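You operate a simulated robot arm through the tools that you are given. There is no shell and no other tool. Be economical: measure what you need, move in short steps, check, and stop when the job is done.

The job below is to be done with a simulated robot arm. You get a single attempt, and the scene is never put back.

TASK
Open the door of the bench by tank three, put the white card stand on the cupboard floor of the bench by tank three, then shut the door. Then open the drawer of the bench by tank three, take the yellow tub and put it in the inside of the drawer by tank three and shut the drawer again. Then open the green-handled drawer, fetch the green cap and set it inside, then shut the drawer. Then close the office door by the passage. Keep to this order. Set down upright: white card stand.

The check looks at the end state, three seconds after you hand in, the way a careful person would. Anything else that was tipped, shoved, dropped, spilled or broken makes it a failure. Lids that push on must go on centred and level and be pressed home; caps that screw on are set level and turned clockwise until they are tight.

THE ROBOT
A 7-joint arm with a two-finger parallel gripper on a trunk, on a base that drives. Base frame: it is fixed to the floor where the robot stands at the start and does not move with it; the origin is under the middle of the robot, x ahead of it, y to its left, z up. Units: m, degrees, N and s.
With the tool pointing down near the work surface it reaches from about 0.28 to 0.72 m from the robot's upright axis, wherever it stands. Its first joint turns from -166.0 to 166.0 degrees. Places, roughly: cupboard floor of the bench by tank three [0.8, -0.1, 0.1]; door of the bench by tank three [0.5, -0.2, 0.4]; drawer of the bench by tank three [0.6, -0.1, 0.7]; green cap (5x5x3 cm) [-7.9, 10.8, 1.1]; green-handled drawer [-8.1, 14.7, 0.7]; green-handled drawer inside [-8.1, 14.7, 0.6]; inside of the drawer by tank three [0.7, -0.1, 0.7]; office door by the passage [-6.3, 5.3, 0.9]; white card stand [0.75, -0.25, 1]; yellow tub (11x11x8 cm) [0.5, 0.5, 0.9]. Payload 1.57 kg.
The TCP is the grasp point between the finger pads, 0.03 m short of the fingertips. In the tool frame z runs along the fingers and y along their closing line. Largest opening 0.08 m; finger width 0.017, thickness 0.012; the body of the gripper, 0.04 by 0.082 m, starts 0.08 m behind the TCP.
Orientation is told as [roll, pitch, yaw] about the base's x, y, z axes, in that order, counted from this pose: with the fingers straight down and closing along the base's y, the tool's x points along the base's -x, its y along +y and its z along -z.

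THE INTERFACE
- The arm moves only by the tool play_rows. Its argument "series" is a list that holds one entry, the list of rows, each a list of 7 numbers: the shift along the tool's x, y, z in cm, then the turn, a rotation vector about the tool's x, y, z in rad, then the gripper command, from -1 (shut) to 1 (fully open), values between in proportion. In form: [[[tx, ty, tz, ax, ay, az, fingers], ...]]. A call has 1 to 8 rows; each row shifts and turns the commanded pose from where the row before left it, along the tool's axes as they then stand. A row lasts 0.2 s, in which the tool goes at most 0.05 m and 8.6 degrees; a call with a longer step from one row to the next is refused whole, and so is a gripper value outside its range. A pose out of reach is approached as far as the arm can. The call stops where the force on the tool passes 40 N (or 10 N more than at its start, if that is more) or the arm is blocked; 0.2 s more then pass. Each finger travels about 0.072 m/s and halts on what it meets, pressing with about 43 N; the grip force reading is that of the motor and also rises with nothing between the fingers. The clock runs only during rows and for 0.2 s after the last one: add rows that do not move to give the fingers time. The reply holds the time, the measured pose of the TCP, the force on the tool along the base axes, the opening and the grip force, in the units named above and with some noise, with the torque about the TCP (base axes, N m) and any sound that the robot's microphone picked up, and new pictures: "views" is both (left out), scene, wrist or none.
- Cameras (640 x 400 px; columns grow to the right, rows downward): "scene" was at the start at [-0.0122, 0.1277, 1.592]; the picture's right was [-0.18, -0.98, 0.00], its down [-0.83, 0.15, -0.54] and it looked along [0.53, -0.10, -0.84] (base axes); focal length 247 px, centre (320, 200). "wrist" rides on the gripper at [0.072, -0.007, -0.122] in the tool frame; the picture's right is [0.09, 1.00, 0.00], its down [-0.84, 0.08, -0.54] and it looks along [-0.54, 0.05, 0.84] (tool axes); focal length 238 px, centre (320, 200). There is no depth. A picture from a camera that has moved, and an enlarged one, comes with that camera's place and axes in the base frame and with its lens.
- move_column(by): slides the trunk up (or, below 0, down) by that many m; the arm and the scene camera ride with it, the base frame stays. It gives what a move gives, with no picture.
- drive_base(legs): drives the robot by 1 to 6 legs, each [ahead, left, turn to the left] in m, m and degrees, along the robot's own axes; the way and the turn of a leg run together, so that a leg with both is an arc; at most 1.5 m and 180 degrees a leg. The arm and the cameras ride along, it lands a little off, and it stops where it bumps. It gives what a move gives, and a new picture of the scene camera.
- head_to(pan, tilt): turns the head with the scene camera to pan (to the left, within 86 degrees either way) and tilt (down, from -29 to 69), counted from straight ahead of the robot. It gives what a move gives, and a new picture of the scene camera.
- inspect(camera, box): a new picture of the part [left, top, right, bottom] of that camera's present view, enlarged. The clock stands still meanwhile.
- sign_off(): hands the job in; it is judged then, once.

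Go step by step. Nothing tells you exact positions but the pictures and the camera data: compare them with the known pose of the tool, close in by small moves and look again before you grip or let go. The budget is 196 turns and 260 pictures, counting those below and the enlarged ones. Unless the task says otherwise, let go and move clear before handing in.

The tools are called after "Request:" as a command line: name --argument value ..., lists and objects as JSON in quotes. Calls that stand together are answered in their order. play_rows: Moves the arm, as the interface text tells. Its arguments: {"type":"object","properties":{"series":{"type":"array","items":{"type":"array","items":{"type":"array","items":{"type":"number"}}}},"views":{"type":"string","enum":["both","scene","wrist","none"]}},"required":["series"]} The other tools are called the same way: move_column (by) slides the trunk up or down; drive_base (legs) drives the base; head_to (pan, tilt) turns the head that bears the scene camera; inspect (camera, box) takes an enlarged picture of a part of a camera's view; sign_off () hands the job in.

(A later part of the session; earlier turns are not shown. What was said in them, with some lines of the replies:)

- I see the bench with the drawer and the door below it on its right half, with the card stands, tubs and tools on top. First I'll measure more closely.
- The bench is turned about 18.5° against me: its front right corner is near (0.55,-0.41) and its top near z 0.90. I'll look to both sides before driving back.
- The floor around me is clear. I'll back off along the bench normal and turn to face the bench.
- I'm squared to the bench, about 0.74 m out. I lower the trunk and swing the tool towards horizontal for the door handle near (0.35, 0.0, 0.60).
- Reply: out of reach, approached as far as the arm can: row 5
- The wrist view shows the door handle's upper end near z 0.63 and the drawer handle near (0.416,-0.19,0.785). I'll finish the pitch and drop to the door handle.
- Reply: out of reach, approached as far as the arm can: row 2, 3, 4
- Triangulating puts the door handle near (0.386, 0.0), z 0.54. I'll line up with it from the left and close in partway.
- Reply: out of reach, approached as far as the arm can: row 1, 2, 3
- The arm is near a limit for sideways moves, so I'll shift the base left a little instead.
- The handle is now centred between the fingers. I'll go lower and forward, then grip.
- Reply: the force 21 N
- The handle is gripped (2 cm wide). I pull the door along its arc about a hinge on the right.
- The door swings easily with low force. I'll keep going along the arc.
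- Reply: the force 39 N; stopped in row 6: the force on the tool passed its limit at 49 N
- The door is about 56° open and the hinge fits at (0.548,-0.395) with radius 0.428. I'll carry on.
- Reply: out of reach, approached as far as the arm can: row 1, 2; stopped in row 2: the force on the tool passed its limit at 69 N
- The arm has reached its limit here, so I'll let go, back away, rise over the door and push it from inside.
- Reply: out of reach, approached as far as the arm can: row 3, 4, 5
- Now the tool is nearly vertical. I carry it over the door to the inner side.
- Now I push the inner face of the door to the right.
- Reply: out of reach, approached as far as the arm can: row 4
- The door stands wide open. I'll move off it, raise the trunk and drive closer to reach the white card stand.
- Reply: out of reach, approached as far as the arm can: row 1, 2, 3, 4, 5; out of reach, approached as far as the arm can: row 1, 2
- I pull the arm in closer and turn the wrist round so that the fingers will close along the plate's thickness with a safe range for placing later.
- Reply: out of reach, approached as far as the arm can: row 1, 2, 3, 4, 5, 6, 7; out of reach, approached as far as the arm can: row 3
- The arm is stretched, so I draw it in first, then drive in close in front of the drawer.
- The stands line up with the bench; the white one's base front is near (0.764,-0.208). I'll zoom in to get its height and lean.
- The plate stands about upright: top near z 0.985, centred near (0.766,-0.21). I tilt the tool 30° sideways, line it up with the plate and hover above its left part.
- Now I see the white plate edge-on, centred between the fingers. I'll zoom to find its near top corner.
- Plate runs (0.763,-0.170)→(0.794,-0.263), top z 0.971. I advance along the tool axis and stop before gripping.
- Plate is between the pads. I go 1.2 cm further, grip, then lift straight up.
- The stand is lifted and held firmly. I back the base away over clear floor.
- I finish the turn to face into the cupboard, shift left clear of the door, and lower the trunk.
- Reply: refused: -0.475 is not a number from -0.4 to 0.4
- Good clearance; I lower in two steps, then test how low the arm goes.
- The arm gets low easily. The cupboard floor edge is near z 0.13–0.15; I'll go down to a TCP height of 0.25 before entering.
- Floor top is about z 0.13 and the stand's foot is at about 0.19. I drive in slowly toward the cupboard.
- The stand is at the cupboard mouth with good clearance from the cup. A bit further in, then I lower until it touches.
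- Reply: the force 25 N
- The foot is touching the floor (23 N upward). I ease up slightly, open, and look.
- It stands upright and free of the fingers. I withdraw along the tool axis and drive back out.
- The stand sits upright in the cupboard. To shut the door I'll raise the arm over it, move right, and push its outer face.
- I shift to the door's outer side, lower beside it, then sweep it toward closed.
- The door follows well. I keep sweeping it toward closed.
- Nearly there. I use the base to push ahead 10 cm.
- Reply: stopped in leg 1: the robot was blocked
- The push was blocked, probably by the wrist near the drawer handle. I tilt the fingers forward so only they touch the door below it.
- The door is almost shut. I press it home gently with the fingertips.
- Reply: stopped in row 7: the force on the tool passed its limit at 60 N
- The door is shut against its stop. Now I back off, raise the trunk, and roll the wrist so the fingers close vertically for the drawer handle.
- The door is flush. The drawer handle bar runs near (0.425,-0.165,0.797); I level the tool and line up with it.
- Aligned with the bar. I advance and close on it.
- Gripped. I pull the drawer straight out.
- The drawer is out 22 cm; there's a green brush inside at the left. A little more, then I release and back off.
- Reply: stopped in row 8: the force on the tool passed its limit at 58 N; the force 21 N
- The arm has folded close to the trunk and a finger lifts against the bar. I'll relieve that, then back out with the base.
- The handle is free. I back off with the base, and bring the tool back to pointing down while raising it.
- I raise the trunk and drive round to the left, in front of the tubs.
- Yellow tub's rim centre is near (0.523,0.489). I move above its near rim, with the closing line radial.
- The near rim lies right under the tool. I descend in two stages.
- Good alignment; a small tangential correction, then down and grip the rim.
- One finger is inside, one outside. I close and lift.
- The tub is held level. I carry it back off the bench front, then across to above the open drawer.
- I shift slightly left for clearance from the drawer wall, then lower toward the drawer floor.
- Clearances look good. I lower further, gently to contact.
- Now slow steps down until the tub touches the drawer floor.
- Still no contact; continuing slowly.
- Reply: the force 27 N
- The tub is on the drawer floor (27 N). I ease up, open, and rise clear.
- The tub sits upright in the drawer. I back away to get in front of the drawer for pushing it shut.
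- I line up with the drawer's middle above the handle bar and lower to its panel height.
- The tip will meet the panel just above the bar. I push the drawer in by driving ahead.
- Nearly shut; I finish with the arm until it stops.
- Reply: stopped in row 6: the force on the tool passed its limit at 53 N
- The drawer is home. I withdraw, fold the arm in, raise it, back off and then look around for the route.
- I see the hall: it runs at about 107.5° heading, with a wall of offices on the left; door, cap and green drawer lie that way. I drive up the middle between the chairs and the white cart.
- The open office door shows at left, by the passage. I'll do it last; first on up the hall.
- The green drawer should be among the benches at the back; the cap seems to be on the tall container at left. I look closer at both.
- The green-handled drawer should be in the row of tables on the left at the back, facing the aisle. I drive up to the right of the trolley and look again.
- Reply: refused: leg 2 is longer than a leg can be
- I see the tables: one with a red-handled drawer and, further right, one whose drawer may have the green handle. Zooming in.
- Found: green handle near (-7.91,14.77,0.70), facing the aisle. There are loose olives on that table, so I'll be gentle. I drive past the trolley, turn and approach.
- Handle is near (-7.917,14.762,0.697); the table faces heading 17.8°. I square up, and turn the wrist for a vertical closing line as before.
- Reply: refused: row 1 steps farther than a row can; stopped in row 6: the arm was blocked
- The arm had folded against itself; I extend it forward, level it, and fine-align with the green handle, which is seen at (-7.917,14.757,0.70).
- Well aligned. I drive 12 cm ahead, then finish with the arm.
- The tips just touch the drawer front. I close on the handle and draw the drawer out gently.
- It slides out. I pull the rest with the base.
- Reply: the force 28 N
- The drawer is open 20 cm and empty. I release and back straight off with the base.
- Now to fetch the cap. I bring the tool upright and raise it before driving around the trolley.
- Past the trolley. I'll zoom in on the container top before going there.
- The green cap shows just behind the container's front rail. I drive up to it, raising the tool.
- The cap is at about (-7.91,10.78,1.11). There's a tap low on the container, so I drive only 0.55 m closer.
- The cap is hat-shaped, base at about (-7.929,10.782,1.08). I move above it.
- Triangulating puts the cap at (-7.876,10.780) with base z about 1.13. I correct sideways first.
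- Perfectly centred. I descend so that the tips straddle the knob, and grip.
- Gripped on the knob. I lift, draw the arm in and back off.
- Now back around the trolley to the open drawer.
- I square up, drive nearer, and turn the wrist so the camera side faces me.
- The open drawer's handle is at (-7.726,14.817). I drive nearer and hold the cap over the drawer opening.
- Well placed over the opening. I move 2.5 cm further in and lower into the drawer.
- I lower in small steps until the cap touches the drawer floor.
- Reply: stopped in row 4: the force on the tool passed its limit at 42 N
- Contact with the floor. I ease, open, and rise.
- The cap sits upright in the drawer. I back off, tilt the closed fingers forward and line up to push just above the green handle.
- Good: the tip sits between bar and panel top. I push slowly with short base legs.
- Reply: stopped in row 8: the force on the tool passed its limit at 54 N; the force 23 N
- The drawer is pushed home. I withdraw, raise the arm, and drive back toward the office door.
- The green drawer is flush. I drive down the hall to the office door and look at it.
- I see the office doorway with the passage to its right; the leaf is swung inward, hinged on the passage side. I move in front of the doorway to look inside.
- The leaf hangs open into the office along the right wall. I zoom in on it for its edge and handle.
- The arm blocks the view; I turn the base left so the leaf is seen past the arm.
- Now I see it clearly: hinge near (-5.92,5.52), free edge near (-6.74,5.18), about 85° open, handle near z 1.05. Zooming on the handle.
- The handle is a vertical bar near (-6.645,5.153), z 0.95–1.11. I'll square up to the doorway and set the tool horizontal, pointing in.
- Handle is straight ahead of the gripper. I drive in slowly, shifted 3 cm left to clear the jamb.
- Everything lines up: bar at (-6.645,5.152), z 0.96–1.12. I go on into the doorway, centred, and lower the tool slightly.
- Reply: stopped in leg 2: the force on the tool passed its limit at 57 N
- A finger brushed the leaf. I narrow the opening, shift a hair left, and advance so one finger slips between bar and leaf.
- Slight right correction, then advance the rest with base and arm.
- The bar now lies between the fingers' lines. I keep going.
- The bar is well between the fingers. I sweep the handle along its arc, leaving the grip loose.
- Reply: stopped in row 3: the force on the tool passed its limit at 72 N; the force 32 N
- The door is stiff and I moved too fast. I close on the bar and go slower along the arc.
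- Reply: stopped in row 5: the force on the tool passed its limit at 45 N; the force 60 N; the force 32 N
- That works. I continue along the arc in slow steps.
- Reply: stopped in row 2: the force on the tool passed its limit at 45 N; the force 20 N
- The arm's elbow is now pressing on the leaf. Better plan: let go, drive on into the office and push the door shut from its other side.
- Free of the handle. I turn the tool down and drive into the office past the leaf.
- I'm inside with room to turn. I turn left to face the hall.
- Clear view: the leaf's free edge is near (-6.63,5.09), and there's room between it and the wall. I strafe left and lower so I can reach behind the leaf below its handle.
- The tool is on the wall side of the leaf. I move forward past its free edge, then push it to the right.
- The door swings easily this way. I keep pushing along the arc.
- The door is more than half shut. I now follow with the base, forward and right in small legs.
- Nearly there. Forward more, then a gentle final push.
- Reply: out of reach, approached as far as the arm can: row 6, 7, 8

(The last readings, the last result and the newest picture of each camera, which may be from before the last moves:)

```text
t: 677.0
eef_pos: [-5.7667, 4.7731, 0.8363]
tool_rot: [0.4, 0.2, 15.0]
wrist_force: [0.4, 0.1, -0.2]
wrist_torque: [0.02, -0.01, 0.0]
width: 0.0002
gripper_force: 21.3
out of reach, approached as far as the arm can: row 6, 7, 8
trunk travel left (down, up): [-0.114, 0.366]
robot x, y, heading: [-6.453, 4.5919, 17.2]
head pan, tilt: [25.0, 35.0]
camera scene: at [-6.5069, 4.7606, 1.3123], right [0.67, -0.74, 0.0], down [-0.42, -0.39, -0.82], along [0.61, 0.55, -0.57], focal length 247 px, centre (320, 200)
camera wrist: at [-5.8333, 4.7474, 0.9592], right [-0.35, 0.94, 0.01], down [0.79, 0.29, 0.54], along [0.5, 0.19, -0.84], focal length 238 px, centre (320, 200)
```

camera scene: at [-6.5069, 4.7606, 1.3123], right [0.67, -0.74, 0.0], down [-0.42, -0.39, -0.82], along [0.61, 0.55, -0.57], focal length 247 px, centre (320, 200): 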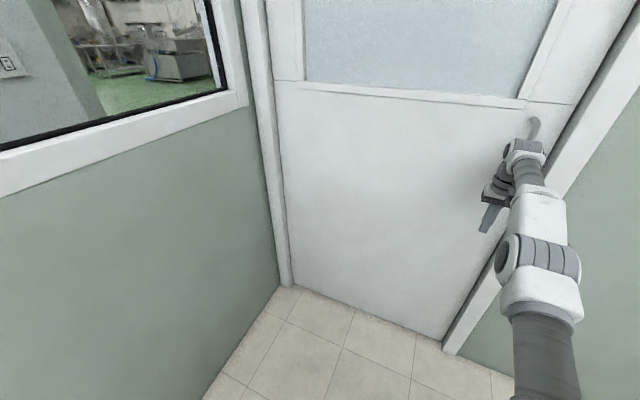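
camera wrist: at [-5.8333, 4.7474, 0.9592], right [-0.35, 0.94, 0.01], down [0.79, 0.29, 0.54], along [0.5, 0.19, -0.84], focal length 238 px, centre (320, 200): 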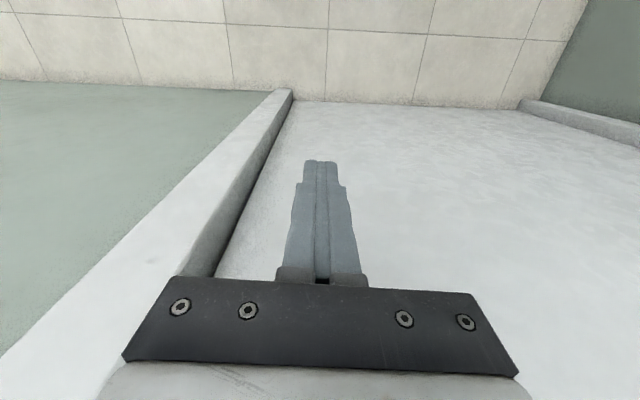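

The door looks shut in its frame. I press a little more with the base to be sure.

Request:
drive_base --legs '[[0.1, 0, 0]]'

```text
t: 677.9
eef_pos: [-5.759, 4.7755, 0.8369]
tool_rot: [0.5, 0.6, 15.3]
wrist_force: [-0.7, 0.4, 0.2]
wrist_torque: [-0.01, 0.01, 0.04]
width: 0.0
gripper_force: 21.1
trunk travel left (down, up): [-0.114, 0.366]
robot x, y, heading: [-6.4392, 4.5987, 17.1]
head pan, tilt: [25.0, 35.0]
stopped in leg 1: the robot was blocked; the commanded pose is now the measured one
camera scene: at [-6.4988, 4.7637, 1.3123], right [0.67, -0.74, 0.0], down [-0.42, -0.38, -0.82], along [0.61, 0.55, -0.57], focal length 247 px, centre (320, 200)
```

scene: 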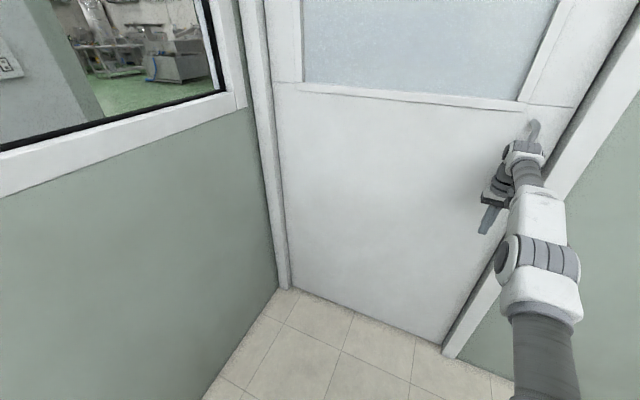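

Request:
inspect --camera "scene" --box '[400, 60, 640, 380]'

Request:
inspect --camera "scene" --box '[240, 180, 480, 360]'

```text
1.25 times, centred on (520, 220) of scene
camera zoom: at [-6.4988, 4.7637, 1.3123], right [0.67, -0.74, 0.0], down [-0.42, -0.38, -0.82], along [0.61, 0.55, -0.57], focal length 309 px, centre (70, 175)
```

zoom: 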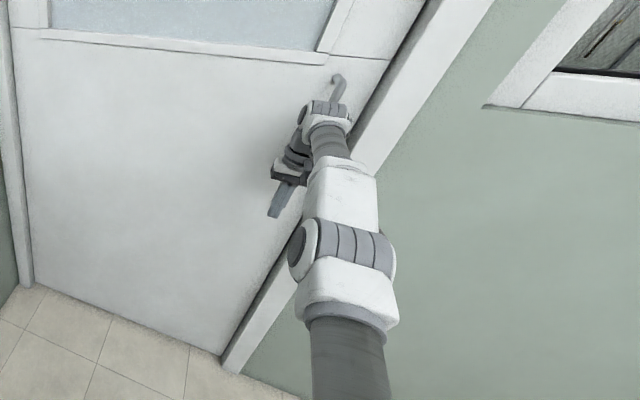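

```text
2.22 times, centred on (360, 270) of scene
camera zoom: at [-6.4988, 4.7637, 1.3123], right [0.67, -0.74, 0.0], down [-0.42, -0.38, -0.82], along [0.61, 0.55, -0.57], focal length 550 px, centre (231, 44)
```

zoom: 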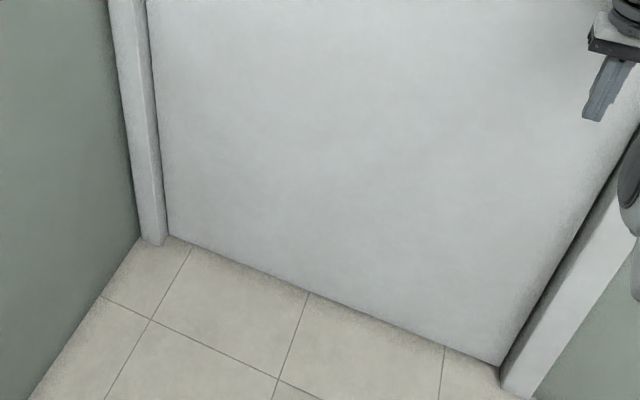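

The leaf sits parallel in its frame, shut against the stop. I back clear of it and take a last look.

Request:
drive_base --legs '[[-0.25, 0, 0]]'

```text
t: 680.1
eef_pos: [-5.9877, 4.7043, 0.8321]
tool_rot: [0.5, 1.1, 15.1]
wrist_force: [0.0, 0.7, 0.1]
wrist_torque: [0.01, 0.0, 0.01]
width: 0.0001
gripper_force: 20.8
trunk travel left (down, up): [-0.114, 0.366]
robot x, y, heading: [-6.6759, 4.5228, 17.4]
head pan, tilt: [25.0, 35.0]
camera scene: at [-6.7264, 4.6924, 1.3123], right [0.67, -0.74, 0.0], down [-0.42, -0.39, -0.82], along [0.61, 0.55, -0.57], focal length 247 px, centre (320, 200)
```

scene: 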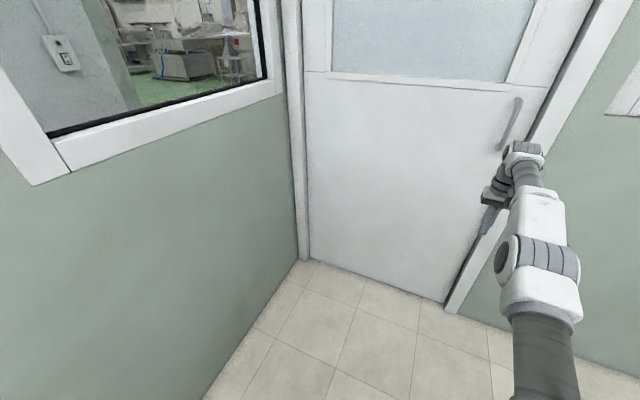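

The office door stays shut and I am clear of it. All four parts are done in order, so I hand the job in.

Request:
sign_off

```text
The job is handed in.
```

I did all four parts in the order given and handed the job in:

- **White card stand:** it stands upright on the cupboard floor of the bench by tank three, and the cupboard door is shut.
- **Yellow tub:** it is in the drawer by tank three, and that drawer is shut.
- **Green cap:** it is in the green-handled drawer, and that drawer is shut.
- **Office door by the passage:** it is shut against its stop. I pushed it closed from inside the office, so the robot is now standing inside the room.
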